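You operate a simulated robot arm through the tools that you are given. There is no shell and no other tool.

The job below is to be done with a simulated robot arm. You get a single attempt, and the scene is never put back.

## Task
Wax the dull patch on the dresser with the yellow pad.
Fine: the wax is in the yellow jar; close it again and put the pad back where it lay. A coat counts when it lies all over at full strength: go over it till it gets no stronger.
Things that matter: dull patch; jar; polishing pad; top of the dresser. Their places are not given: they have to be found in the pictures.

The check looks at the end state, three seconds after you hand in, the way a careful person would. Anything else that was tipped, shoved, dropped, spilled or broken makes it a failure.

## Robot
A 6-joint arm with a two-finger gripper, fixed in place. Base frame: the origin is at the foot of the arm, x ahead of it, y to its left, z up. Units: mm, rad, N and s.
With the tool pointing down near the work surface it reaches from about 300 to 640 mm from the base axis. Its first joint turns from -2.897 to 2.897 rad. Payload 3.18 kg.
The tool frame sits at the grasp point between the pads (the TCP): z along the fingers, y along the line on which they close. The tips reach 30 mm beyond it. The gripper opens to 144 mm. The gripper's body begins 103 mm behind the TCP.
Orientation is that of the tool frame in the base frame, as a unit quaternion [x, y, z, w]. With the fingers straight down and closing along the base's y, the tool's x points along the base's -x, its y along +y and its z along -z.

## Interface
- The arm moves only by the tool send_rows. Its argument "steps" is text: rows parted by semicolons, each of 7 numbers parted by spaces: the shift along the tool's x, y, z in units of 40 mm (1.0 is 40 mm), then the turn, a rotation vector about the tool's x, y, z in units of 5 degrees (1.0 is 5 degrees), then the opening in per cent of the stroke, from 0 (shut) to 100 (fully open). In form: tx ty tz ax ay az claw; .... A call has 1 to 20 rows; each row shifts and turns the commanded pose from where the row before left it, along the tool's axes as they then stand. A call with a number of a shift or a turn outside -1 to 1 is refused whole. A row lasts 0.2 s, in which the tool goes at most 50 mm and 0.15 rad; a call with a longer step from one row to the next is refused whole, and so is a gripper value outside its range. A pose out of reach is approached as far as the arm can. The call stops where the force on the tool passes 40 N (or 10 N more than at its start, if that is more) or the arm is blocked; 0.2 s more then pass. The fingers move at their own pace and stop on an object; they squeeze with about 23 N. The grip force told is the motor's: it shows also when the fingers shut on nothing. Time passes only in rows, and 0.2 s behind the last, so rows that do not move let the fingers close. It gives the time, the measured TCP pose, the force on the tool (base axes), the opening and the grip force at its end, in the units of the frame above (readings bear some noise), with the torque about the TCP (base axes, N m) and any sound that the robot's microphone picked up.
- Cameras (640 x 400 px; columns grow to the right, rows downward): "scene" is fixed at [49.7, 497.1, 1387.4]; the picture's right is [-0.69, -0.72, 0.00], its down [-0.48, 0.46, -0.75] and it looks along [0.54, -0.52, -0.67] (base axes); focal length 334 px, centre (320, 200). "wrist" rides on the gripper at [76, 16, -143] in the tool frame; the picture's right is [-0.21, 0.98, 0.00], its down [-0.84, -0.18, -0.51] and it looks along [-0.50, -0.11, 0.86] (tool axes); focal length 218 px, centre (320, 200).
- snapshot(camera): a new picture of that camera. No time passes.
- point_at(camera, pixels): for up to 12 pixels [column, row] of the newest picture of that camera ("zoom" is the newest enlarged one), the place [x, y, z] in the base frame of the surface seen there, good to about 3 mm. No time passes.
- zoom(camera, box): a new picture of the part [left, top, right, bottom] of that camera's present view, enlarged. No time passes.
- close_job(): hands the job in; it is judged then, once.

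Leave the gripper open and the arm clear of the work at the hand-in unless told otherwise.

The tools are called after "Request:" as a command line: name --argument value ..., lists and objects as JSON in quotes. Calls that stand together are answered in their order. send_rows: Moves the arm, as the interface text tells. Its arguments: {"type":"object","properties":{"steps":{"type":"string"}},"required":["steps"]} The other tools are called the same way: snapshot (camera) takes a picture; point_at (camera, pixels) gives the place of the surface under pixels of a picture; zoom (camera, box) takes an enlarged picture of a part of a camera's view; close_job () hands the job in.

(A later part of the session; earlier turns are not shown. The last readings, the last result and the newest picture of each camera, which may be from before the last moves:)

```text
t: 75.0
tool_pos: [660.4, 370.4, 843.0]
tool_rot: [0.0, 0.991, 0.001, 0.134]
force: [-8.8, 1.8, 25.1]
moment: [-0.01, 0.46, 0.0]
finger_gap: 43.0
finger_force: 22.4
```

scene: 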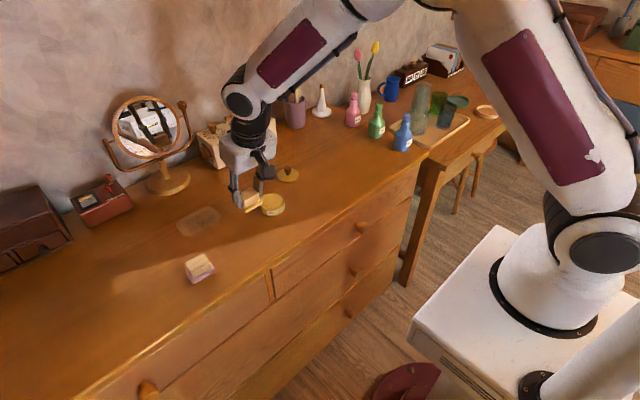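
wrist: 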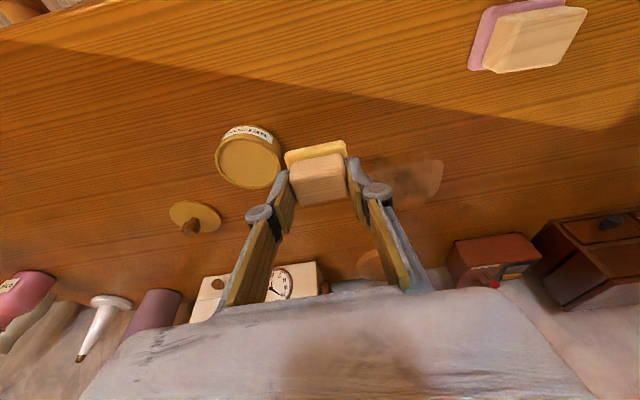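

Reach clipped slightly; the pad is at about (662.5, 371), covering y ≥ 346, with 25 N. I rub a few short cycles in x here.

Request:
send_rows --steps "-0.266 0 0.066 0 0 0 0; -0.266 0 0.0712 0 0 0 0; 0.266 0 -0.0712 0 0 0 0; 0.266 0 -0.0712 0 0 0 0; -0.266 0 0.0712 0 0 0 0; -0.266 0 0.0712 0 0 0 0; 0.266 0 -0.0712 0 0 0 0; 0.266 0 -0.0712 0 0 0 0; -0.266 0 0.0712 0 0 0 0; -0.266 0 0.0712 0 0 0 0; 0.266 0 -0.0712 0 0 0 0; 0.266 0 -0.0712 0 0 0 0; 0 0 0 0 0 0 0"

Request:
send_rows --steps "-0.13 0 -0.483 0 0 0 0; -0.13 0 -0.483 0 0 0 0; 0.49 -0.91 -0.13 0 0 0 0; 0.49 -0.91 -0.13 0 0 0 0; 0.49 -0.91 -0.13 0 0 0 0; 0.49 -0.91 -0.13 0 0 0 0; 0 0 0 0 0 0 0"

Request:
zoom --camera "scene" --box '[155, 180, 245, 250]'

Request:
zoom --camera "scene" --box '[170, 195, 230, 245]'

```text
t: 76.2
tool_pos: [664.3, 368.4, 843.7]
tool_rot: [0.0, 0.991, -0.001, 0.13]
force: [-1.1, -0.7, 6.5]
moment: [0.03, -0.13, -0.01]
finger_gap: 42.9
finger_force: 22.9
stopped in row 5: the force on the tool passed its limit at 47 N (the readings are from after the stop); the commanded pose is now the measured one
```

```text
t: 77.8
tool_pos: [579.8, 224.6, 882.9]
tool_rot: [-0.001, 0.992, -0.001, 0.129]
force: [0.2, 0.5, -0.6]
moment: [-0.01, 0.02, 0.02]
finger_gap: 42.8
finger_force: 23.5
```

```text
5.71 times, centred on (200, 215) of scene
```

zoom: 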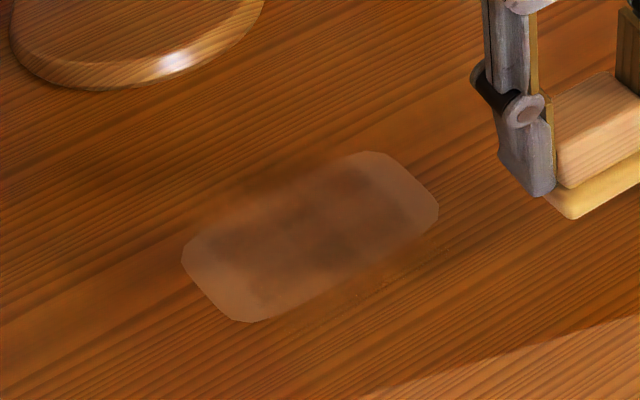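

```text
8.00 times, centred on (200, 220) of scene
```

zoom: 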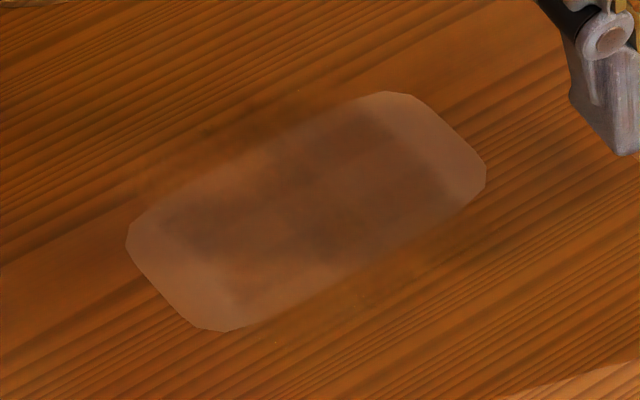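

The test rub didn't visibly change the end strip. I check how much wax the felt still holds.

Request:
zoom --camera "wrist" --box '[260, 90, 380, 210]'

Request:
zoom --camera "scene" --box '[225, 175, 285, 220]'

```text
3.33 times, centred on (320, 150) of wrist
```

zoom: 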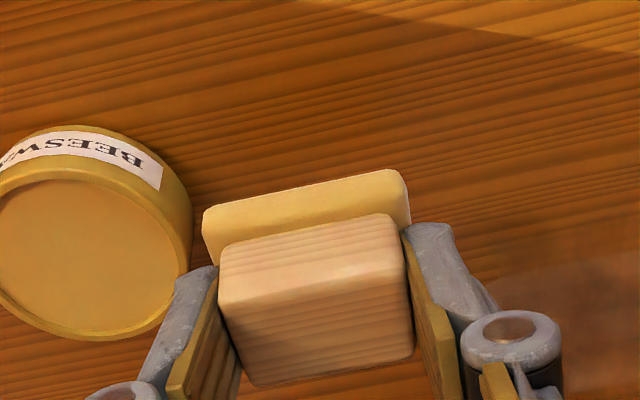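

```text
8.89 times, centred on (255, 198) of scene
```

zoom: 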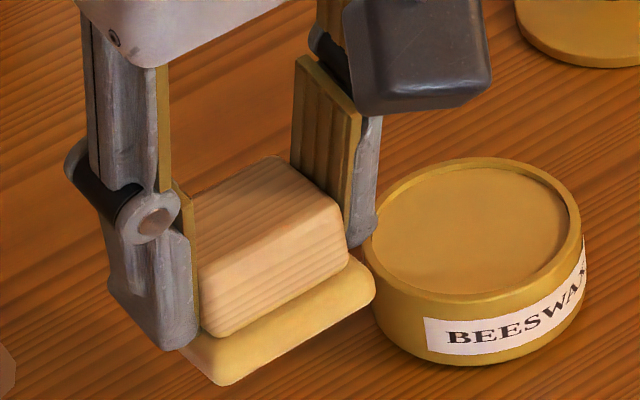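

The felt still has plenty of wax. I'll do a thorough set of lanes over and slightly past the whole patch. Starting at pad centre (648, 272).

Request:
send_rows --steps "-0.529 0.396 0.142 0 0 0 0; -0.529 0.396 0.142 0 0 0 0; -0.529 0.396 0.142 0 0 0 0; 0 0 0 0 0 0 0; 0.123 0 0.459 0 0 0 0; 0.113 0 0.42 0 0 0 0; 0 0 0 0 0 0 0"

Request:
send_rows --steps "0.008 0 0.03 0 0 0 0; 0 0 0 0 0 0 0"

```text
t: 79.3
tool_pos: [650.5, 270.8, 843.7]
tool_rot: [-0.001, 0.992, -0.001, 0.129]
force: [0.7, 0.2, -0.3]
moment: [0.03, -0.02, 0.05]
finger_gap: 42.9
finger_force: 22.4
```

```text
t: 80.0
tool_pos: [649.6, 271.7, 842.5]
tool_rot: [-0.001, 0.992, -0.002, 0.13]
force: [0.5, 0.4, 0.0]
moment: [-0.04, 0.0, 0.0]
finger_gap: 42.8
finger_force: 23.1
```

Request:
send_rows --steps "0.008 0 0.03 0 0 0 0; 0 0 0 0 0 0 0"

Request:
send_rows --steps "0.008 0 0.03 0 0 0 0; 0 0 0 0 0 0 0"

```text
t: 80.5
tool_pos: [651.0, 270.0, 844.0]
tool_rot: [-0.001, 0.992, -0.002, 0.129]
force: [-0.9, -2.1, 7.7]
moment: [0.05, -0.07, 0.01]
finger_gap: 43.0
finger_force: 23.3
```

```text
t: 81.2
tool_pos: [649.3, 271.8, 843.1]
tool_rot: [-0.002, 0.991, -0.001, 0.131]
force: [-2.1, -6.0, 18.9]
moment: [-0.16, -0.04, -0.04]
finger_gap: 42.7
finger_force: 22.7
```

19 N contact. Now three y-lanes in a row (x ≈ 652, 664, 676), stepping outward between them.

Request:
send_rows --steps "0 0.4 0.0025 0 0 0 0; 0 0.4 0.0025 0 0 0 0; 0 0.4 0.0025 0 0 0 0; 0 0.4 0.0025 0 0 0 0; 0 0.4 0.0025 0 0 0 0; 0 0 0 0 0 0 0"

Request:
send_rows --steps "-0.29 0 0.0776 0 0 0 0; 0 -0.4 -0.0025 0 0 0 0; 0 -0.4 -0.0025 0 0 0 0; 0 -0.4 -0.0025 0 0 0 0; 0 -0.4 -0.0025 0 0 0 0; 0 -0.4 -0.0025 0 0 0 0; 0 0 0 0 0 0 0"

Request:
send_rows --steps "-0.29 0 0.0776 0 0 0 0; 0 0.4 0.0025 0 0 0 0; 0 0.4 0.0025 0 0 0 0; 0 0.4 0.0025 0 0 0 0; 0 0.4 0.0025 0 0 0 0; 0 0.4 0.0025 0 0 0 0; 0 0 0 0 0 0 0"

```text
t: 82.4
tool_pos: [651.9, 348.6, 844.0]
tool_rot: [-0.001, 0.991, 0.0, 0.131]
force: [0.5, -1.1, 4.7]
moment: [0.05, 0.06, 0.04]
finger_gap: 43.0
finger_force: 22.7
stopped in row 6: the force on the tool passed its limit at 43 N (the readings are from after the stop); the commanded pose is now the measured one
```

```text
t: 84.0
tool_pos: [663.6, 268.1, 844.6]
tool_rot: [-0.001, 0.992, 0.0, 0.13]
force: [0.6, -0.2, -0.2]
moment: [-0.01, 0.02, -0.02]
finger_gap: 43.1
finger_force: 23.2
```

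```text
t: 85.6
tool_pos: [676.6, 352.6, 843.7]
tool_rot: [-0.002, 0.991, -0.001, 0.131]
force: [0.2, -0.2, 0.3]
moment: [-0.02, -0.02, 0.04]
finger_gap: 42.8
finger_force: 22.7
```

The force limit stopped the first lane and contact was lost after that. I press down again here at (677, 352) and use gentler settings.

Request:
send_rows --steps "0.005 0 0.019 0 0 0 0; 0 0 0 0 0 0 0"

Request:
send_rows --steps "0.005 0 0.019 0 0 0 0; 0 0 0 0 0 0 0"

```text
t: 86.2
tool_pos: [675.6, 351.1, 843.4]
tool_rot: [-0.001, 0.991, 0.0, 0.132]
force: [-1.2, 0.8, 8.8]
moment: [0.05, 0.23, -0.05]
finger_gap: 42.9
finger_force: 22.9
```

```text
t: 86.8
tool_pos: [675.4, 350.7, 842.6]
tool_rot: [0.0, 0.991, 0.0, 0.132]
force: [-0.7, 7.0, 15.1]
moment: [0.21, 0.17, -0.02]
finger_gap: 42.9
finger_force: 23.2
```

15 N. Sweeping −y without height change.

Request:
send_rows --steps "0 -0.3 0 0 0 0 0; 0 -0.3 0 0 0 0 0; 0 -0.3 0 0 0 0 0; 0 -0.3 0 0 0 0 0; 0 -0.3 0 0 0 0 0; 0 -0.3 0 0 0 0 0; 0 -0.2 0 0 0 0 0"

Request:
send_rows --steps "-0.29 0 0.0776 0 0 0 0; 0 0.3 0 0 0 0 0; 0 0.3 0 0 0 0 0; 0 0.3 0 0 0 0 0; 0 0.3 0 0 0 0 0; 0 0.3 0 0 0 0 0; 0 0.3 0 0 0 0 0; 0 0.2 0 0 0 0 0"

Request:
zoom --camera "wrist" --box '[200, 60, 400, 220]'

```text
t: 88.4
tool_pos: [677.3, 269.5, 842.8]
tool_rot: [-0.002, 0.991, 0.001, 0.133]
force: [1.8, 11.1, 27.1]
moment: [0.43, -0.01, 0.02]
finger_gap: 42.9
finger_force: 23.0
```

```text
t: 88.7
tool_pos: [679.9, 268.8, 843.5]
tool_rot: [-0.001, 0.991, -0.002, 0.131]
force: [-1.0, -0.2, 6.0]
moment: [0.07, -0.07, 0.04]
finger_gap: 43.2
finger_force: 22.4
stopped in row 1: the force on the tool passed its limit at 47 N (the readings are from after the stop); the commanded pose is now the measured one
```

```text
2.50 times, centred on (300, 140) of wrist
```

zoom: 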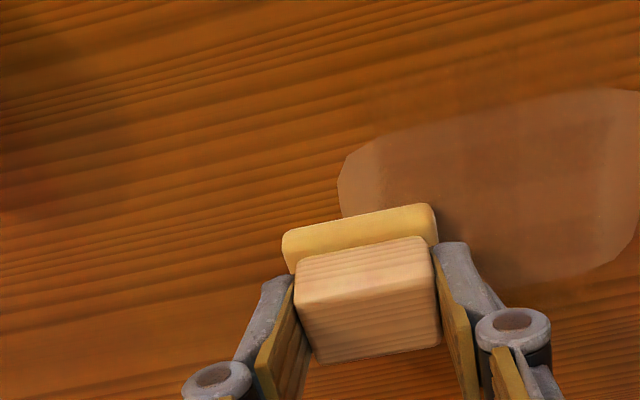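

Outward steps push too hard; I'll ease up on those. Contact is 6 N now at (680, 269), so I sweep +y.

Request:
send_rows --steps "0 0.3 0 0 0 0 0; 0 0.3 0 0 0 0 0; 0 0.3 0.003 0 0 0 0; 0 0.3 0.003 0 0 0 0; 0 0.3 0.003 0 0 0 0; 0 0.3 0.003 0 0 0 0; 0 0.2 0 0 0 0 0"

Request:
send_rows --steps "-0.2 0 0.043 0 0 0 0; 0 -0.3 0 0 0 0 0; 0 -0.3 0 0 0 0 0; 0 -0.3 0 0 0 0 0; 0 -0.3 0 0 0 0 0; 0 -0.3 0 0 0 0 0; 0 -0.3 0 0 0 0 0; 0 -0.2 0 0 0 0 0"

```text
t: 90.3
tool_pos: [679.6, 347.6, 843.3]
tool_rot: [-0.001, 0.992, -0.001, 0.13]
force: [0.5, -9.7, 21.4]
moment: [-0.26, -0.1, -0.04]
finger_gap: 43.1
finger_force: 22.8
```

```text
t: 92.1
tool_pos: [687.0, 268.6, 843.1]
tool_rot: [0.0, 0.992, -0.001, 0.129]
force: [-0.2, 7.9, 16.0]
moment: [0.4, -0.08, 0.05]
finger_gap: 42.7
finger_force: 22.8
```

Good contact at 16–21 N. One more outward lane (pad centre x≈697), then I return inward.

Request:
send_rows --steps "-0.2 0 0.043 0 0 0 0; 0 0.3 0 0 0 0 0; 0 0.3 0 0 0 0 0; 0 0.3 0.003 0 0 0 0; 0 0.3 0.003 0 0 0 0; 0 0.3 0.003 0 0 0 0; 0 0.3 0.003 0 0 0 0; 0 0.2 0 0 0 0 0"

Request:
send_rows --steps "0.25 0 -0.067 0 0 0 0; 0.25 0 -0.067 0 0 0 0; 0 -0.3 0 0 0 0 0; 0 -0.3 0 0 0 0 0; 0 -0.3 0 0 0 0 0; 0 -0.3 0 0 0 0 0; 0 -0.3 0 0 0 0 0; 0 -0.3 0 0 0 0 0; 0 -0.2 0 0 0 0 0"

Request:
send_rows --steps "0.25 0 -0.067 0 0 0 0; 0 0.3 0 0 0 0 0; 0 0.3 0 0 0 0 0; 0 0.3 0.003 0 0 0 0; 0 0.3 0.003 0 0 0 0; 0 0.3 0.003 0 0 0 0; 0 0.3 0.003 0 0 0 0; 0 0.2 0 0 0 0 0"

```text
t: 93.9
tool_pos: [697.7, 348.2, 843.9]
tool_rot: [-0.001, 0.991, 0.001, 0.134]
force: [3.1, -14.3, 32.3]
moment: [-0.79, 0.28, 0.18]
finger_gap: 43.1
finger_force: 23.0
```

```text
t: 95.9
tool_pos: [676.6, 270.0, 843.0]
tool_rot: [-0.001, 0.991, -0.002, 0.131]
force: [0.7, 11.0, 25.6]
moment: [0.53, -0.04, 0.0]
finger_gap: 43.2
finger_force: 22.8
```

```text
t: 97.7
tool_pos: [665.1, 348.2, 842.4]
tool_rot: [-0.002, 0.992, -0.001, 0.13]
force: [0.5, -9.5, 22.6]
moment: [-0.23, 0.01, 0.0]
finger_gap: 42.9
finger_force: 23.2
```

Contact stays at 20–30 N. Continuing inward: lanes at x ≈ 657 and 647, then a look.

Request:
send_rows --steps "0.25 0 -0.067 0 0 0 0; 0 -0.3 0 0 0 0 0; 0 -0.3 0 0 0 0 0; 0 -0.3 0 0 0 0 0; 0 -0.3 0 0 0 0 0; 0 -0.3 0 0 0 0 0; 0 -0.3 0 0 0 0 0; 0 -0.2 0 0 0 0 0"

Request:
send_rows --steps "0.25 0 -0.067 0 0 0 0; 0 0.3 0 0 0 0 0; 0 0.3 0 0 0 0 0; 0 0.3 0.003 0 0 0 0; 0 0.3 0.003 0 0 0 0; 0 0.3 0.003 0 0 0 0; 0 0.3 0.003 0 0 0 0; 0 0.2 0 0 0 0 0"

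Request:
send_rows --steps "-0.13 0 -0.483 0 0 0 0; -0.13 0 -0.483 0 0 0 0; 0.4 -0.75 -0.107 0 0 0 0; 0.4 -0.75 -0.107 0 0 0 0; 0.4 -0.75 -0.107 0 0 0 0; 0.4 -0.75 -0.107 0 0 0 0; 0 0 0 0 0 0 0"

Request:
zoom --camera "scene" --box '[155, 180, 245, 250]'

Request:
zoom --camera "wrist" --box '[260, 90, 380, 210]'

```text
t: 99.5
tool_pos: [655.0, 269.8, 843.2]
tool_rot: [-0.001, 0.991, -0.001, 0.13]
force: [-0.4, 12.7, 27.1]
moment: [0.55, 0.1, 0.01]
finger_gap: 42.8
finger_force: 22.9
```

```text
t: 101.2
tool_pos: [644.6, 342.3, 842.6]
tool_rot: [-0.001, 0.991, 0.0, 0.131]
force: [-1.0, 0.6, 6.2]
moment: [0.09, 0.14, -0.02]
finger_gap: 42.7
finger_force: 23.0
stopped in row 8: the force on the tool passed its limit at 41 N (the readings are from after the stop); the commanded pose is now the measured one
```

```text
t: 102.8
tool_pos: [578.6, 220.9, 881.8]
tool_rot: [0.0, 0.992, -0.002, 0.13]
force: [-0.8, -0.3, 0.1]
moment: [0.03, -0.01, 0.02]
finger_gap: 43.1
finger_force: 22.4
```

```text
5.71 times, centred on (200, 215) of scene
```

zoom: 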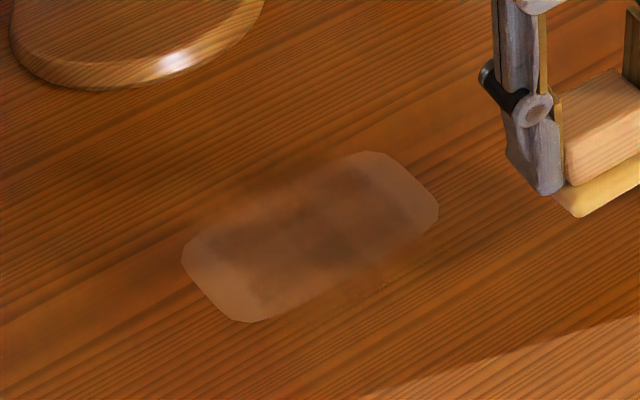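

```text
3.33 times, centred on (320, 150) of wrist
```

zoom: 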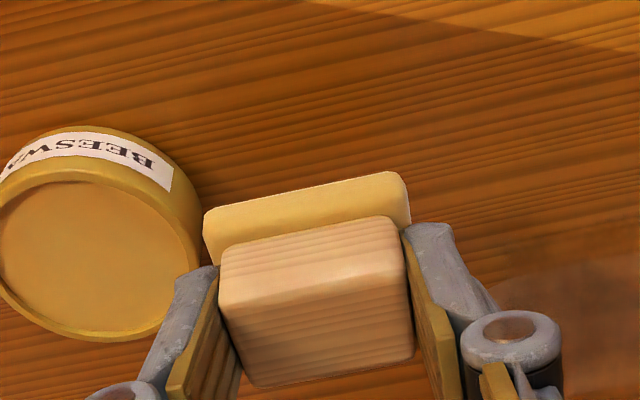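

The coat looks no stronger than before these lanes, so either the felt is spent or the coat has peaked. I re-dip to find out.

Request:
send_rows --steps "-0.04 -0.533 -0.14 0 0 0 0; 0 -0.533 0 0 0 0 0; 0 -0.533 0 0 0 0 0; 0 0 0 0 0 0 0; 0.04 0 0.14 0 0 0 0; 0.02 0 0.075 0 0 0 0; 0 0 0 0 0 0 0"

Request:
send_rows --steps "0.013 0 0.048 0 0 0 0; 0.013 0 0.048 0 0 0 0; 0 0 0 0 0 0 0"

Request:
zoom --camera "wrist" --box '[260, 90, 380, 210]'

```text
t: 104.4
tool_pos: [579.2, 158.1, 879.0]
tool_rot: [-0.001, 0.991, -0.002, 0.131]
force: [0.4, -0.3, 0.1]
moment: [-0.03, -0.02, 0.0]
finger_gap: 43.1
finger_force: 23.0
```

```text
t: 105.2
tool_pos: [579.4, 159.4, 875.4]
tool_rot: [0.0, 0.992, -0.002, 0.13]
force: [-0.1, 0.1, -0.6]
moment: [0.0, 0.04, -0.01]
finger_gap: 42.8
finger_force: 22.8
```

```text
3.33 times, centred on (320, 150) of wrist
```

zoom: 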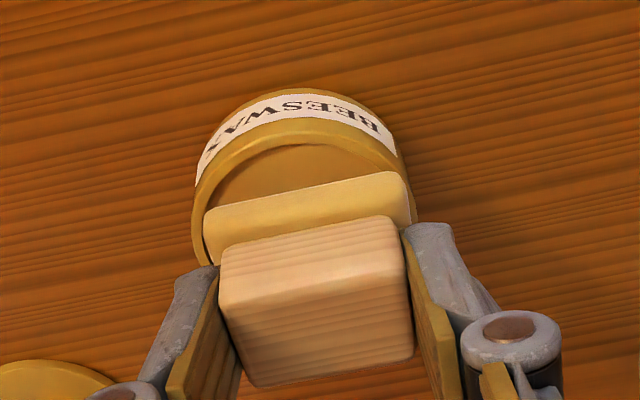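

Shift 2 mm in −y and continue down to contact.

Request:
send_rows --steps "0.013 -0.05 0.048 0 0 0 0; 0 0 0 0 0 0 0"

Request:
send_rows --steps "0.008 0 0.03 0 0 0 0; 0 0 0 0 0 0 0"

Request:
send_rows --steps "0.006 0 0.022 0 0 0 0; 0 0 0 0 0 0 0"

```text
t: 105.8
tool_pos: [578.8, 156.2, 874.1]
tool_rot: [0.0, 0.991, -0.002, 0.131]
force: [-0.5, -0.5, 0.4]
moment: [-0.01, 0.0, 0.05]
finger_gap: 43.4
finger_force: 22.9
```

```text
t: 106.4
tool_pos: [579.5, 155.4, 872.0]
tool_rot: [0.0, 0.991, -0.002, 0.131]
force: [0.6, 0.7, -0.4]
moment: [0.0, 0.0, -0.02]
finger_gap: 43.1
finger_force: 23.7
```

```text
t: 107.0
tool_pos: [578.2, 155.2, 872.0]
tool_rot: [-0.001, 0.991, -0.002, 0.13]
force: [-1.0, -0.6, 1.1]
moment: [0.02, 0.06, 0.0]
finger_gap: 42.7
finger_force: 23.0
```

Request:
send_rows --steps "0.008 0 0.03 0 0 0 0; 0 0 0 0 0 0 0; 0 0 0 0 0 0 0; 0 0 0 0 0 0 0; 0 0 0 0 0 0 0; 0 0 0 0 0 0 0"

Request:
zoom --camera "wrist" --box '[260, 90, 380, 210]'

Request:
zoom --camera "scene" --box '[242, 170, 302, 220]'

```text
t: 108.4
tool_pos: [579.4, 156.0, 871.6]
tool_rot: [-0.001, 0.991, -0.001, 0.131]
force: [-1.9, -0.4, 17.7]
moment: [0.05, 0.21, 0.06]
finger_gap: 43.0
finger_force: 23.2
```

```text
3.33 times, centred on (320, 150) of wrist
```

zoom: 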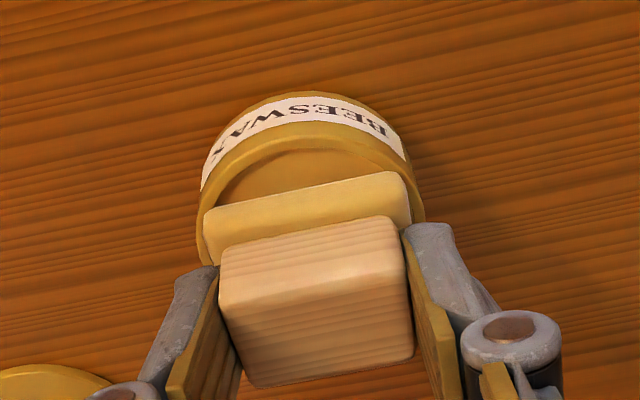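

```text
8.00 times, centred on (272, 195) of scene
```

zoom: 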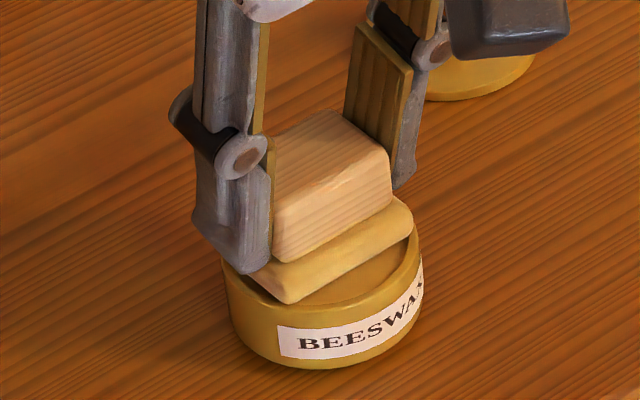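

The felt colour hardly changed, so it was still loaded. I lift off and look at the patch in more detail to find any weak zones.

Request:
send_rows --steps "-0.065 0 -0.242 0 0 0 0; -0.065 0 -0.242 0 0 0 0; 0 0 0 0 0 0 0"

Request:
zoom --camera "scene" --box '[165, 190, 235, 245]'

Request:
zoom --camera "scene" --box '[170, 205, 205, 240]'

Request:
zoom --camera "scene" --box '[195, 200, 230, 235]'

Request:
snapshot --camera "wrist"

```text
t: 109.2
tool_pos: [578.5, 155.4, 890.6]
tool_rot: [-0.001, 0.991, -0.002, 0.13]
force: [-0.2, -0.3, -1.0]
moment: [-0.04, 0.03, 0.0]
finger_gap: 43.2
finger_force: 22.6
```

```text
7.27 times, centred on (200, 218) of scene
```

zoom: 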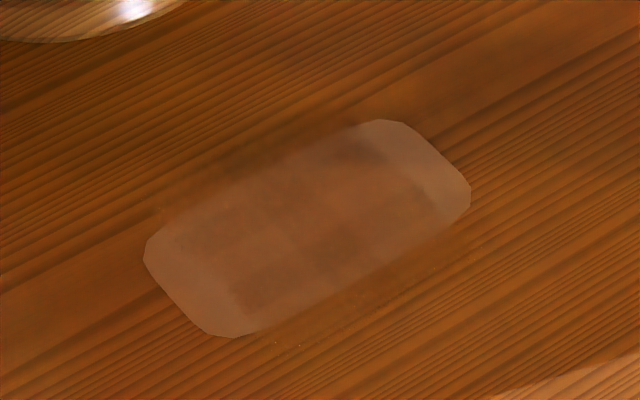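

```text
11.43 times, centred on (188, 222) of scene
```

zoom: 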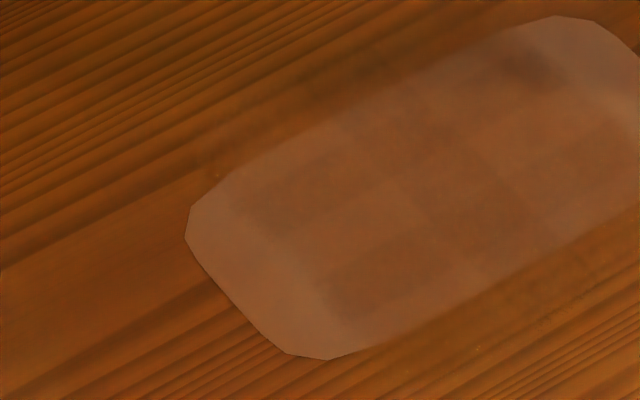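

```text
11.43 times, centred on (212, 218) of scene
```

zoom: 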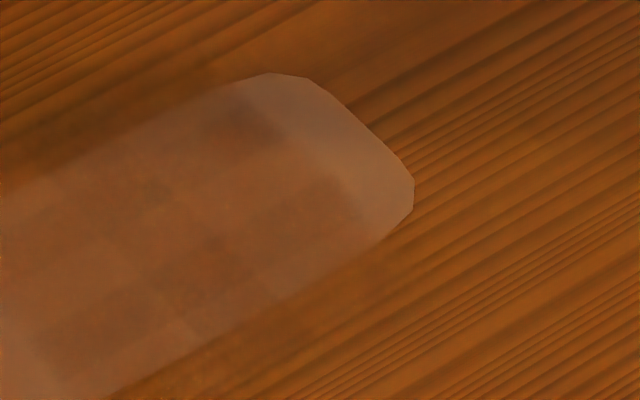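

```text
taken
```

wrist: 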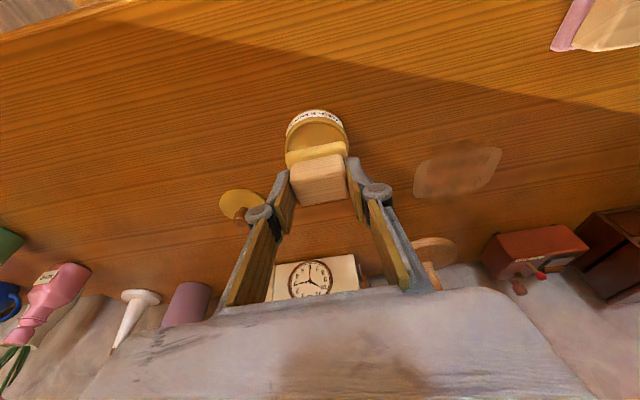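

The close-ups show a faint grid of square cells in the coat. I zoom in further to read the cell layout.

Request:
zoom --camera "scene" --box '[182, 206, 212, 236]'

Request:
zoom --camera "scene" --box '[198, 202, 223, 227]'

Request:
zoom --camera "wrist" --box '[405, 130, 515, 210]'

```text
13.33 times, centred on (197, 221) of scene
```

zoom: 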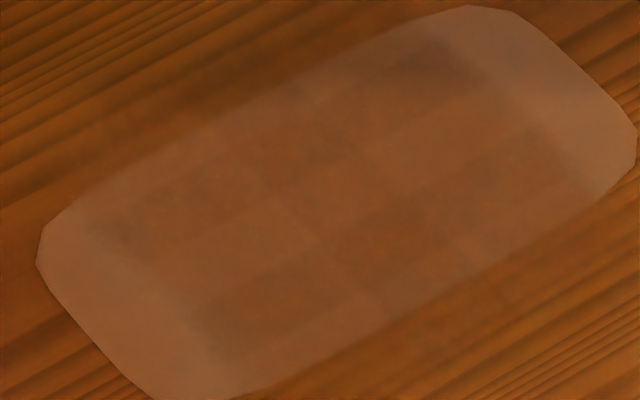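

```text
16.00 times, centred on (210, 214) of scene
```

zoom: 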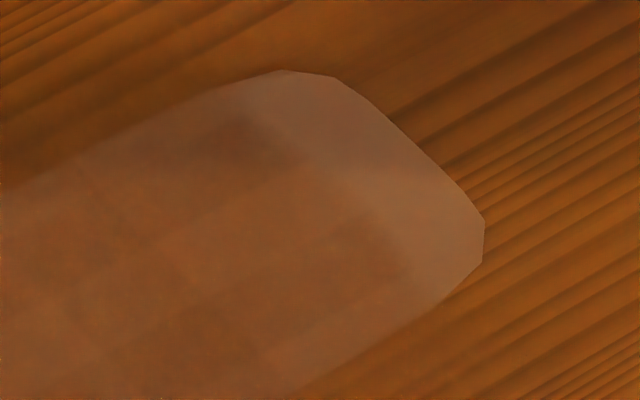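

```text
5.00 times, centred on (460, 170) of wrist
```

zoom: 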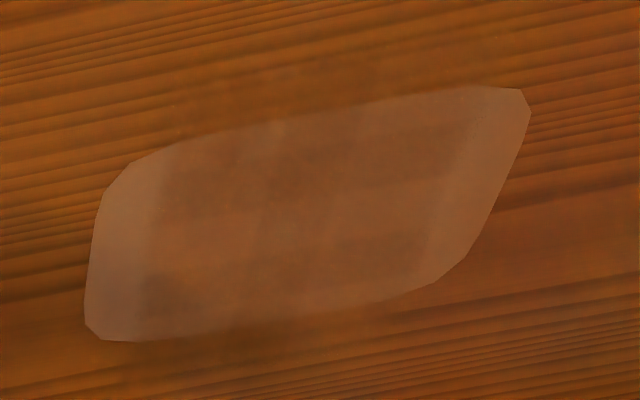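

The drawn coat seems to fill a fixed region, and it no longer darkens. To be safe, I'll go over both ends and the near and far edges again with the freshly loaded pad. First a near-edge lane.

Request:
send_rows --steps "-0.356 0.779 0.095 0 0 0 0; -0.356 0.779 0.095 0 0 0 0; -0.356 0.779 0.095 0 0 0 0; -0.356 0.779 0.095 0 0 0 0; 0 0 0 0 0 0 0; 0.149 0 0.555 0 0 0 0; 0.149 0 0.555 0 0 0 0; 0 0 0 0 0 0 0"

Request:
send_rows --steps "0.008 0 0.03 0 0 0 0; 0 0 0 0 0 0 0"

```text
t: 111.0
tool_pos: [635.8, 279.6, 844.4]
tool_rot: [0.0, 0.991, -0.001, 0.131]
force: [0.3, -0.1, 0.5]
moment: [0.0, -0.04, -0.01]
finger_gap: 42.9
finger_force: 23.3
```

```text
t: 111.6
tool_pos: [637.1, 280.3, 843.2]
tool_rot: [-0.001, 0.991, -0.002, 0.131]
force: [-0.5, -0.7, 2.2]
moment: [0.07, 0.08, 0.02]
finger_gap: 43.1
finger_force: 23.0
```

Request:
send_rows --steps "0.006 0 0.022 0 0 0 0; 0 0 0 0 0 0 0"

Request:
send_rows --steps "0 0.25 0 0 0 0 0; 0 0.25 0 0 0 0 0; 0 0.25 0 0 0 0 0; 0 0.25 0.002 0 0 0 0; 0 0.25 0.002 0 0 0 0; 0 0.25 0.002 0 0 0 0; 0 0.15 0 0 0 0 0"

Request:
zoom --camera "wrist" --box '[180, 60, 400, 220]'

```text
t: 112.2
tool_pos: [637.1, 280.9, 843.4]
tool_rot: [-0.001, 0.991, -0.001, 0.132]
force: [-5.4, -2.7, 19.5]
moment: [-0.04, 0.5, 0.04]
finger_gap: 42.9
finger_force: 23.4
```

```text
t: 113.8
tool_pos: [637.3, 346.0, 842.8]
tool_rot: [-0.001, 0.991, 0.0, 0.132]
force: [1.8, -14.9, 30.2]
moment: [-0.48, -0.03, -0.01]
finger_gap: 43.0
finger_force: 23.1
```

```text
2.50 times, centred on (290, 140) of wrist
```

zoom: 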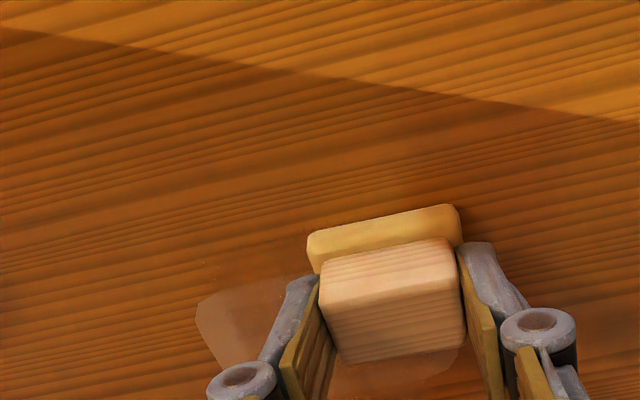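

30 N at (640, 346). I ease up by 0.8 mm and rub outward and back in x along this end.

Request:
send_rows --steps "-0.005 0 -0.019 0 0 0 0; -0.28 0 0.074 0 0 0 0; -0.28 0 0.074 0 0 0 0; -0.28 0 0.074 0 0 0 0; -0.28 0 0.074 0 0 0 0; -0.28 0 0.074 0 0 0 0"

Request:
send_rows --steps "0.28 0 -0.074 0 0 0 0; 0.28 0 -0.074 0 0 0 0; 0.28 0 -0.074 0 0 0 0; 0.28 0 -0.074 0 0 0 0"

Request:
send_rows --steps "-0.28 0.05 0.074 0 0 0 0; -0.28 0.05 0.074 0 0 0 0; -0.28 0 0.074 0 0 0 0; -0.28 0 0.074 0 0 0 0"

```text
t: 115.2
tool_pos: [694.2, 346.6, 842.6]
tool_rot: [0.0, 0.991, -0.001, 0.131]
force: [-10.1, -1.0, 21.1]
moment: [0.04, 0.49, -0.01]
finger_gap: 43.0
finger_force: 22.9
```

```text
t: 116.2
tool_pos: [651.5, 347.4, 842.6]
tool_rot: [0.0, 0.991, 0.0, 0.133]
force: [11.1, -0.7, 23.7]
moment: [-0.08, -0.28, -0.02]
finger_gap: 43.1
finger_force: 22.3
```

```text
t: 116.5
tool_pos: [652.1, 347.5, 843.1]
tool_rot: [-0.001, 0.992, -0.001, 0.129]
force: [-0.7, 0.2, 6.8]
moment: [0.14, -0.12, 0.0]
finger_gap: 43.3
finger_force: 22.9
stopped in row 1: the force on the tool passed its limit at 48 N (the readings are from after the stop); the commanded pose is now the measured one
```

Good rubbing at 21–24 N; the reversal spiked and reset to 7 N. Another out-and-back at the y≈349 end.

Request:
send_rows --steps "-0.28 0.04 0.075 0 0 0 0; -0.28 0 0.075 0 0 0 0; -0.28 0 0.075 0 0 0 0; -0.28 0 0.075 0 0 0 0"

Request:
send_rows --steps "0.28 0 -0.075 0 0 0 0; 0.28 0 -0.075 0 0 0 0; 0.28 0 -0.075 0 0 0 0; 0.28 0 -0.075 0 0 0 0"

```text
t: 117.5
tool_pos: [694.2, 347.2, 843.1]
tool_rot: [-0.001, 0.991, 0.0, 0.131]
force: [-11.2, 2.4, 22.9]
moment: [0.0, 0.54, -0.02]
finger_gap: 42.9
finger_force: 22.8
out of reach, approached as far as the arm can: row 4
```

```text
t: 118.5
tool_pos: [648.4, 348.0, 843.8]
tool_rot: [-0.001, 0.991, -0.001, 0.13]
force: [10.4, 0.3, 22.0]
moment: [0.1, -0.5, -0.04]
finger_gap: 43.0
finger_force: 22.6
```

Now lanes back towards the other end: sweep −y at x≈650, then x-rubs at y≈280.

Request:
send_rows --steps "0 -0.3 0 0 0 0 0; 0 -0.3 0 0 0 0 0; 0 -0.3 0 0 0 0 0; 0 -0.3 0 0 0 0 0; 0 -0.3 0 0 0 0 0; 0 -0.25 0 0 0 0 0"

Request:
send_rows --steps "-0.005 0 -0.02 0 0 0 0; -0.28 0 0.073 0 0 0 0; -0.28 0 0.073 0 0 0 0; -0.28 0 0.073 0 0 0 0; -0.28 0 0.073 0 0 0 0"

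Request:
send_rows --steps "0.28 0 -0.075 0 0 0 0; 0.28 0 -0.075 0 0 0 0; 0.28 0 -0.075 0 0 0 0; 0.28 0 -0.075 0 0 0 0"

```text
t: 119.9
tool_pos: [648.3, 277.0, 842.4]
tool_rot: [0.0, 0.992, -0.003, 0.129]
force: [1.2, 9.4, 21.0]
moment: [0.51, -0.07, -0.01]
finger_gap: 43.0
finger_force: 22.8
```

```text
t: 121.1
tool_pos: [693.9, 277.0, 842.2]
tool_rot: [-0.001, 0.992, -0.003, 0.129]
force: [-9.7, -1.1, 19.9]
moment: [0.06, 0.36, 0.02]
finger_gap: 42.9
finger_force: 23.3
```

```text
t: 122.1
tool_pos: [649.5, 277.8, 843.5]
tool_rot: [0.0, 0.992, -0.003, 0.129]
force: [7.7, 0.5, 14.1]
moment: [0.14, -0.2, -0.08]
finger_gap: 43.0
finger_force: 22.6
```

Another out-and-back at this end, then I step through the middle with x-rubs at y≈295, 312 and 330.

Request:
send_rows --steps "-0.28 0 0.075 0 0 0 0; -0.28 0 0.075 0 0 0 0; -0.28 0 0.075 0 0 0 0; -0.28 0 0.075 0 0 0 0; 0 0.2 0 0 0 0 0; 0 0.2 0 0 0 0 0; 0.28 0 -0.075 0 0 0 0; 0.28 0 -0.075 0 0 0 0; 0.28 0 -0.075 0 0 0 0; 0.28 0 -0.075 0 0 0 0"

Request:
send_rows --steps "0 0.2 0 0 0 0 0; 0 0.2 0 0 0 0 0; -0.28 0 0.074 0 0 0 0; -0.28 0 0.074 0 0 0 0; -0.28 0 0.074 0 0 0 0; -0.28 0 0.074 0 0 0 0; 0 0.2 0 0 0 0 0; 0 0.2 0 0 0 0 0; 0.28 0 -0.075 0 0 0 0; 0.28 0 -0.075 0 0 0 0; 0.28 0 -0.075 0 0 0 0; 0.28 0 -0.075 0 0 0 0"

```text
t: 124.3
tool_pos: [648.0, 292.9, 844.1]
tool_rot: [-0.001, 0.992, -0.001, 0.129]
force: [8.8, 0.2, 20.4]
moment: [0.14, -0.3, -0.02]
finger_gap: 43.1
finger_force: 23.1
```

```text
t: 125.0
tool_pos: [651.2, 307.7, 842.6]
tool_rot: [-0.001, 0.992, -0.003, 0.127]
force: [0.0, -0.3, 6.7]
moment: [0.16, -0.05, -0.04]
finger_gap: 43.0
finger_force: 23.0
stopped in row 3: the force on the tool passed its limit at 41 N (the readings are from after the stop); the commanded pose is now the measured one
```

Request:
send_rows --steps "-0.28 0 0.075 0 0 0 0; -0.28 0 0.075 0 0 0 0; -0.28 0 0.075 0 0 0 0; -0.28 0 0.075 0 0 0 0; 0 0.2 0 0 0 0 0; 0 0.2 0 0 0 0 0; 0.28 0 -0.075 0 0 0 0; 0.28 0 -0.075 0 0 0 0; 0.28 0 -0.075 0 0 0 0; 0.28 0 -0.075 0 0 0 0"

Request:
send_rows --steps "-0.13 0 -0.483 0 0 0 0; -0.13 0 -0.483 0 0 0 0; 0.4 -0.75 -0.107 0 0 0 0; 0.4 -0.75 -0.107 0 0 0 0; 0.4 -0.75 -0.107 0 0 0 0; 0.4 -0.75 -0.107 0 0 0 0; 0 0 0 0 0 0 0"

Request:
zoom --camera "scene" --box '[155, 180, 245, 250]'

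Request:
zoom --camera "scene" --box '[165, 190, 235, 245]'

Request:
snapshot --camera "scene"

```text
t: 127.2
tool_pos: [650.4, 325.2, 842.0]
tool_rot: [0.0, 0.992, -0.004, 0.127]
force: [8.2, 0.4, 18.4]
moment: [0.24, -0.36, -0.07]
finger_gap: 42.9
finger_force: 22.7
```

```text
t: 128.8
tool_pos: [585.4, 202.9, 881.8]
tool_rot: [-0.001, 0.992, -0.004, 0.126]
force: [0.4, -0.1, -0.4]
moment: [0.04, 0.0, 0.03]
finger_gap: 43.1
finger_force: 23.1
```

```text
5.71 times, centred on (200, 215) of scene
```

zoom: 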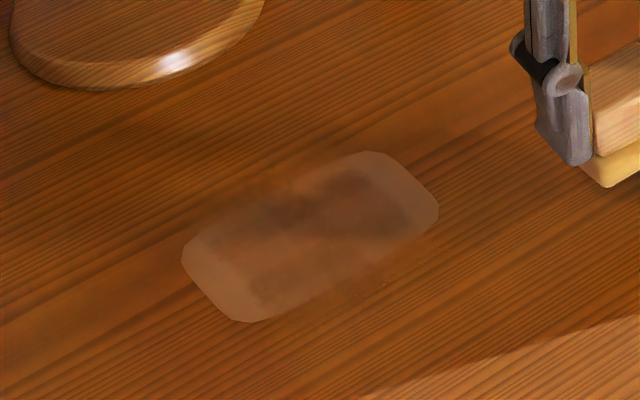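

```text
7.27 times, centred on (200, 218) of scene
```

zoom: 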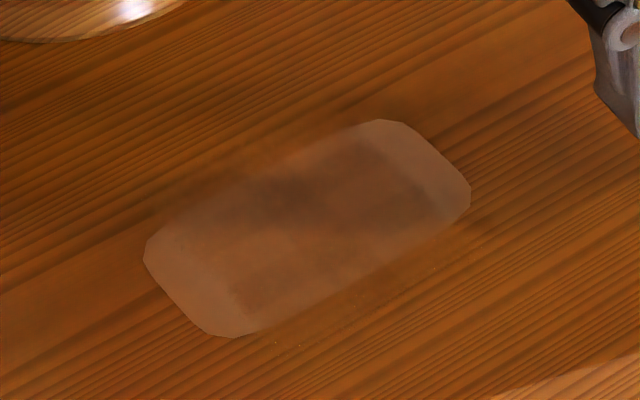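

```text
taken
```

scene: 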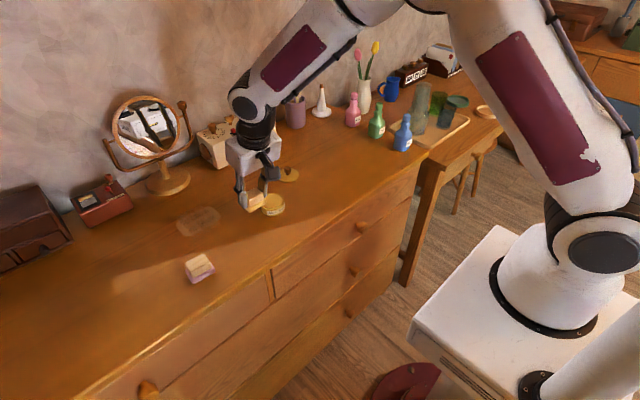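

The dark blobs are partly the arm's own shadow. I move the arm further right for a clean, shadow-free look.

Request:
send_rows --steps "0 -0.8 -0.3 0 0 0 0; 0 -0.9 0 0 0 0 0; 0 -0.9 0 0 0 0 0; 0 -0.9 0 0 0 0 0; 0 0 0 0 0 0 0"

Request:
zoom --camera "scene" --box '[155, 180, 245, 250]'

Request:
zoom --camera "scene" --box '[170, 195, 228, 245]'

Request:
snapshot --camera "wrist"

```text
t: 130.0
tool_pos: [581.1, 64.4, 898.5]
tool_rot: [0.0, 0.992, -0.003, 0.126]
force: [0.4, -0.8, -0.9]
moment: [0.01, -0.02, -0.02]
finger_gap: 43.0
finger_force: 22.9
```

```text
5.71 times, centred on (200, 215) of scene
```

zoom: 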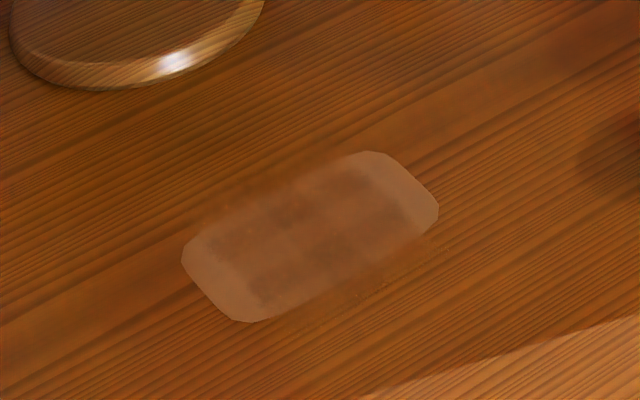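

```text
8.00 times, centred on (199, 220) of scene
```

zoom: 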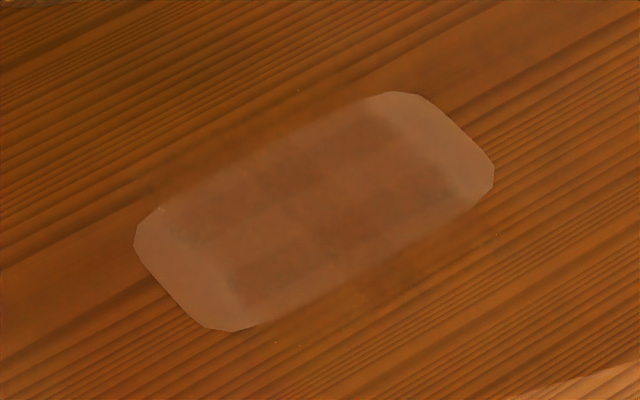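

```text
taken
```

wrist: 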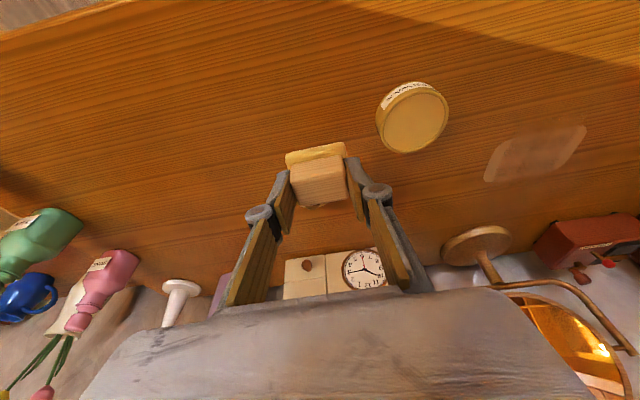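

In the clean view the coat is an even rectangle. To judge whether it still gets stronger, I return to the same arm pose over the jar that I had at t=109 and take the same zooms.

Request:
send_rows --steps "0.05 0.76 0.05 0 0 0 0; 0 0.76 0.05 0 0 0 0; 0 0.76 0.05 0 0 0 0; 0 0 0.03 0 0 0 0; 0 0 0 0 0 0 0"

Request:
zoom --camera "scene" --box '[165, 190, 235, 245]'

Request:
zoom --camera "scene" --box '[195, 200, 230, 235]'

Request:
zoom --camera "wrist" --box '[405, 130, 515, 210]'

```text
t: 131.2
tool_pos: [582.7, 157.1, 887.0]
tool_rot: [-0.001, 0.992, -0.004, 0.126]
force: [-0.2, 1.2, -0.5]
moment: [0.0, 0.03, 0.01]
finger_gap: 43.0
finger_force: 23.2
```

```text
7.27 times, centred on (200, 218) of scene
```

zoom: 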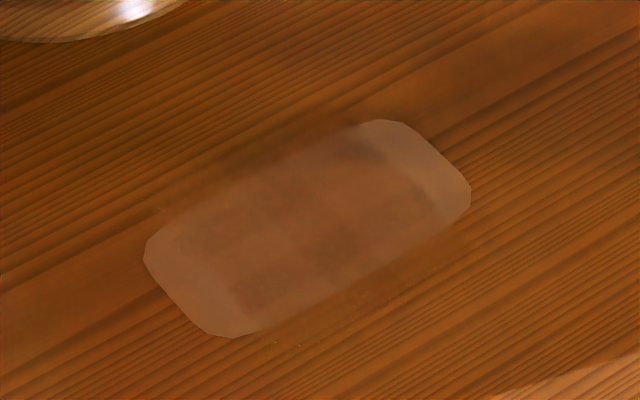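

```text
11.43 times, centred on (212, 218) of scene
```

zoom: 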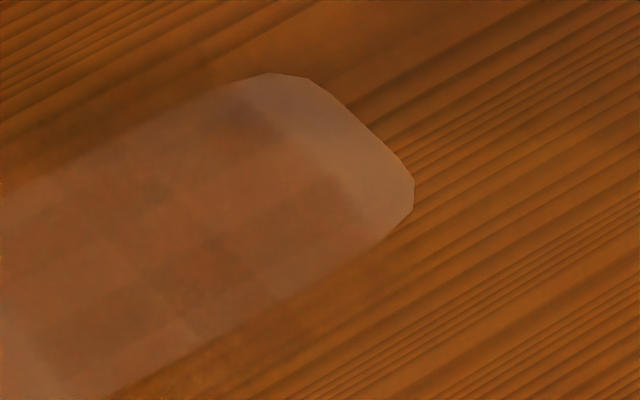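

```text
5.00 times, centred on (460, 170) of wrist
```

zoom: 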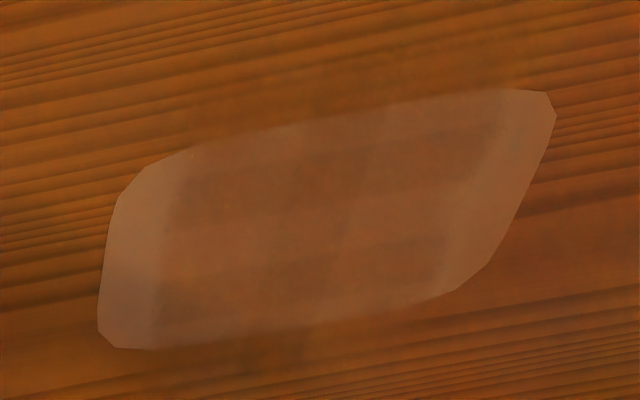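

The picture matches the one at t=109, so the coat gets no stronger. Now I prepare to return the pad. I check where the pad sits in the grip now, since it slipped a few mm while rubbing.

Request:
zoom --camera "wrist" --box '[270, 120, 370, 210]'

Request:
point_at --camera "zoom" --pixels '[[155, 180], [420, 125], [430, 130], [165, 165], [300, 145], [300, 200], [180, 250], [415, 205], [300, 250], [300, 300], [220, 350], [430, 310]]'

```text
4.44 times, centred on (320, 165) of wrist
```

zoom: 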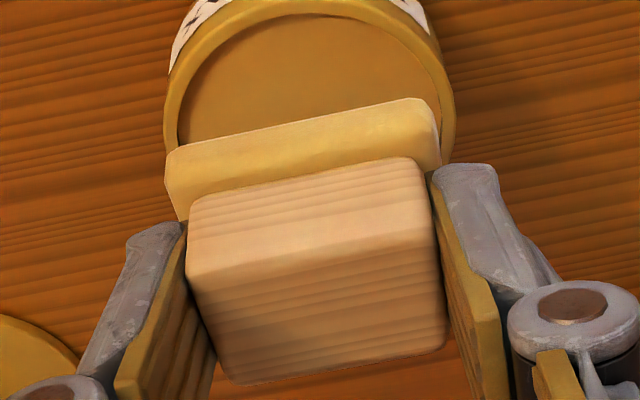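

```text
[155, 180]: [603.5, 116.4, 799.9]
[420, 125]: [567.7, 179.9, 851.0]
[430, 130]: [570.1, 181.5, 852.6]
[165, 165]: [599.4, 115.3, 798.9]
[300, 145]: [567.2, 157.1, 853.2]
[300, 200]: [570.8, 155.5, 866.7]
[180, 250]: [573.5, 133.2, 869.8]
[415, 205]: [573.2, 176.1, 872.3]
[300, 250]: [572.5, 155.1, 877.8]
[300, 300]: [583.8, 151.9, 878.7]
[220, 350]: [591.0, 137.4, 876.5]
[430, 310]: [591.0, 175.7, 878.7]
```

The pad sits within about 1 mm of its original place in the grip. I restore the original grip orientation (yaw −4°) and carry the pad back above its place, TCP (534.8, 288.8).

Request:
send_rows --steps "-0.065 0 -0.241 0 0 0 0; 0 0 0 0.124 -0.113 0.793 0; 0.342 0.801 -0.0915 0 0 0 0; 0.342 0.801 -0.0915 0 0 0 0; 0.342 0.801 -0.0915 0 0 0 0; 0.342 0.801 -0.0915 0 0 0 0; 0 0 0 0 0 0 0"

Request:
send_rows --steps "0 0 0 0 0 0 0"

Request:
snapshot --camera "wrist"

```text
t: 132.8
tool_pos: [531.1, 285.9, 895.0]
tool_rot: [0.035, 0.991, -0.005, 0.132]
force: [-0.6, 0.1, -0.3]
moment: [0.0, 0.0, 0.0]
finger_gap: 42.9
finger_force: 22.8
```

```text
t: 133.2
tool_pos: [530.9, 284.4, 895.1]
tool_rot: [0.035, 0.991, -0.004, 0.131]
force: [-0.5, 0.0, -0.2]
moment: [0.02, 0.03, 0.0]
finger_gap: 42.9
finger_force: 22.9
```

```text
taken
```

wrist: 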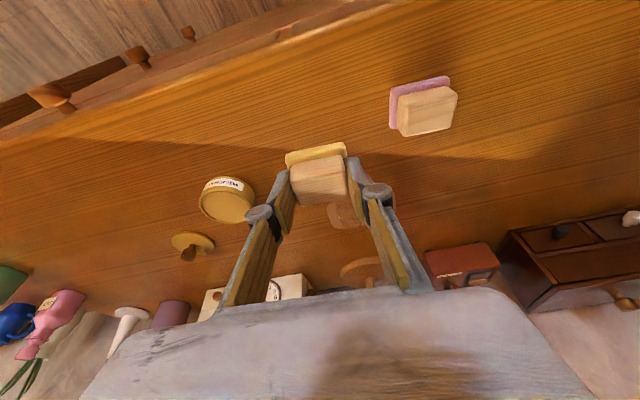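

At (531, 285), about 4 mm short in both x and y. I correct that while descending to z≈849.

Request:
send_rows --steps "0.071 0.033 0.378 0 0 0 0; 0.071 0.033 0.378 0 0 0 0; 0.071 0.033 0.378 0 0 0 0; 0 0 0 0 0 0 0"

Request:
send_rows --steps "0 0 0 0 0 0 0"

Request:
zoom --camera "wrist" --box '[220, 100, 420, 240]'

```text
t: 134.2
tool_pos: [537.8, 290.1, 850.2]
tool_rot: [0.034, 0.991, -0.004, 0.132]
force: [-0.5, -0.7, 0.5]
moment: [0.0, 0.02, 0.0]
finger_gap: 43.1
finger_force: 23.2
```

```text
t: 134.6
tool_pos: [536.6, 291.1, 851.1]
tool_rot: [0.035, 0.991, -0.004, 0.131]
force: [0.4, -0.3, 0.2]
moment: [0.02, 0.01, -0.03]
finger_gap: 43.1
finger_force: 22.9
```

```text
2.86 times, centred on (320, 170) of wrist
```

zoom: 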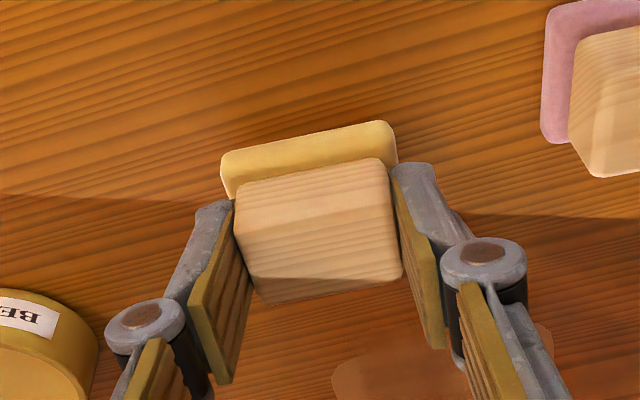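

I correct by (−2.4, −1.8) mm and go down another 4.5 mm.

Request:
send_rows --steps "0.084 -0.049 0.094 0 0 0 0; 0 0 0 0 0 0 0"

Request:
send_rows --steps "0.007 0 0.026 0 0 0 0; 0 0 0 0 0 0 0"

```text
t: 135.2
tool_pos: [534.1, 287.3, 846.0]
tool_rot: [0.035, 0.991, -0.004, 0.132]
force: [0.6, 0.5, 0.1]
moment: [0.01, 0.0, 0.0]
finger_gap: 42.7
finger_force: 23.4
```

```text
t: 135.8
tool_pos: [535.2, 287.6, 844.9]
tool_rot: [0.036, 0.991, -0.005, 0.131]
force: [-0.2, 0.3, -0.9]
moment: [0.03, 0.03, -0.01]
finger_gap: 43.1
finger_force: 23.1
```

Request:
send_rows --steps "0.006 0.02 0.022 0 0 0 0; 0 0 0 0 0 0 0"

Request:
send_rows --steps "0.006 0 0.022 0 0 0 0; 0 0 0 0 0 0 0"

Request:
zoom --camera "scene" --box '[197, 200, 277, 260]'

Request:
zoom --camera "wrist" --box '[220, 100, 420, 240]'

```text
t: 136.4
tool_pos: [534.7, 289.8, 843.9]
tool_rot: [0.035, 0.991, -0.004, 0.131]
force: [0.3, -0.1, 0.1]
moment: [0.02, 0.02, -0.01]
finger_gap: 43.0
finger_force: 22.9
```

```text
t: 137.0
tool_pos: [534.8, 289.1, 843.2]
tool_rot: [0.034, 0.991, -0.004, 0.131]
force: [0.3, -0.6, 0.0]
moment: [-0.01, -0.02, 0.0]
finger_gap: 43.0
finger_force: 23.3
```

```text
6.67 times, centred on (237, 230) of scene
```

zoom: 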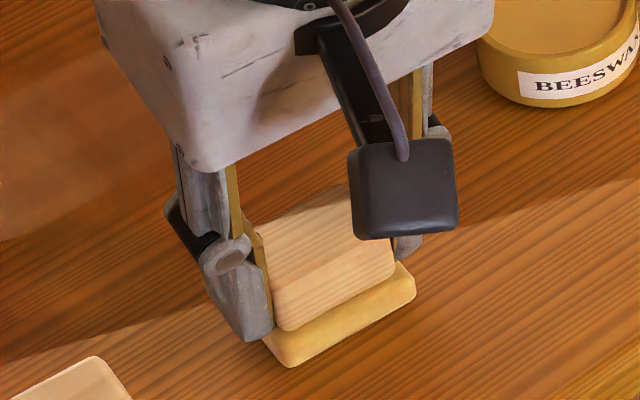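

```text
2.86 times, centred on (320, 170) of wrist
```

zoom: 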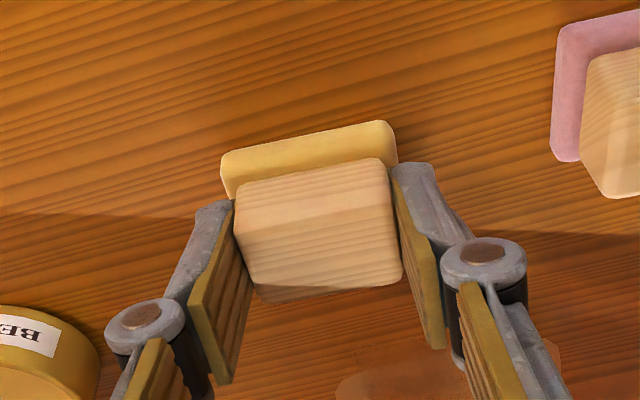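

The pad is within 2 mm of its old outline in the picture. I apply a small correction (−1.7, −1.0) mm and continue down to contact.

Request:
send_rows --steps "0.039 -0.028 -0.0106 0 0 0 0; 0.006 0 0.022 0 0 0 0; 0 0 0 0 0 0 0"

Request:
send_rows --steps "0.006 0 0.022 0 0 0 0; 0 0 0 0 0 0 0"

```text
t: 137.8
tool_pos: [532.2, 288.7, 844.9]
tool_rot: [0.035, 0.991, -0.005, 0.132]
force: [-1.7, -2.5, 8.8]
moment: [-0.08, 0.2, 0.02]
finger_gap: 43.1
finger_force: 23.0
```

```text
t: 138.4
tool_pos: [533.3, 288.8, 843.1]
tool_rot: [0.035, 0.991, -0.003, 0.133]
force: [-6.3, 0.7, 20.5]
moment: [-0.03, 0.59, 0.03]
finger_gap: 42.9
finger_force: 23.3
```

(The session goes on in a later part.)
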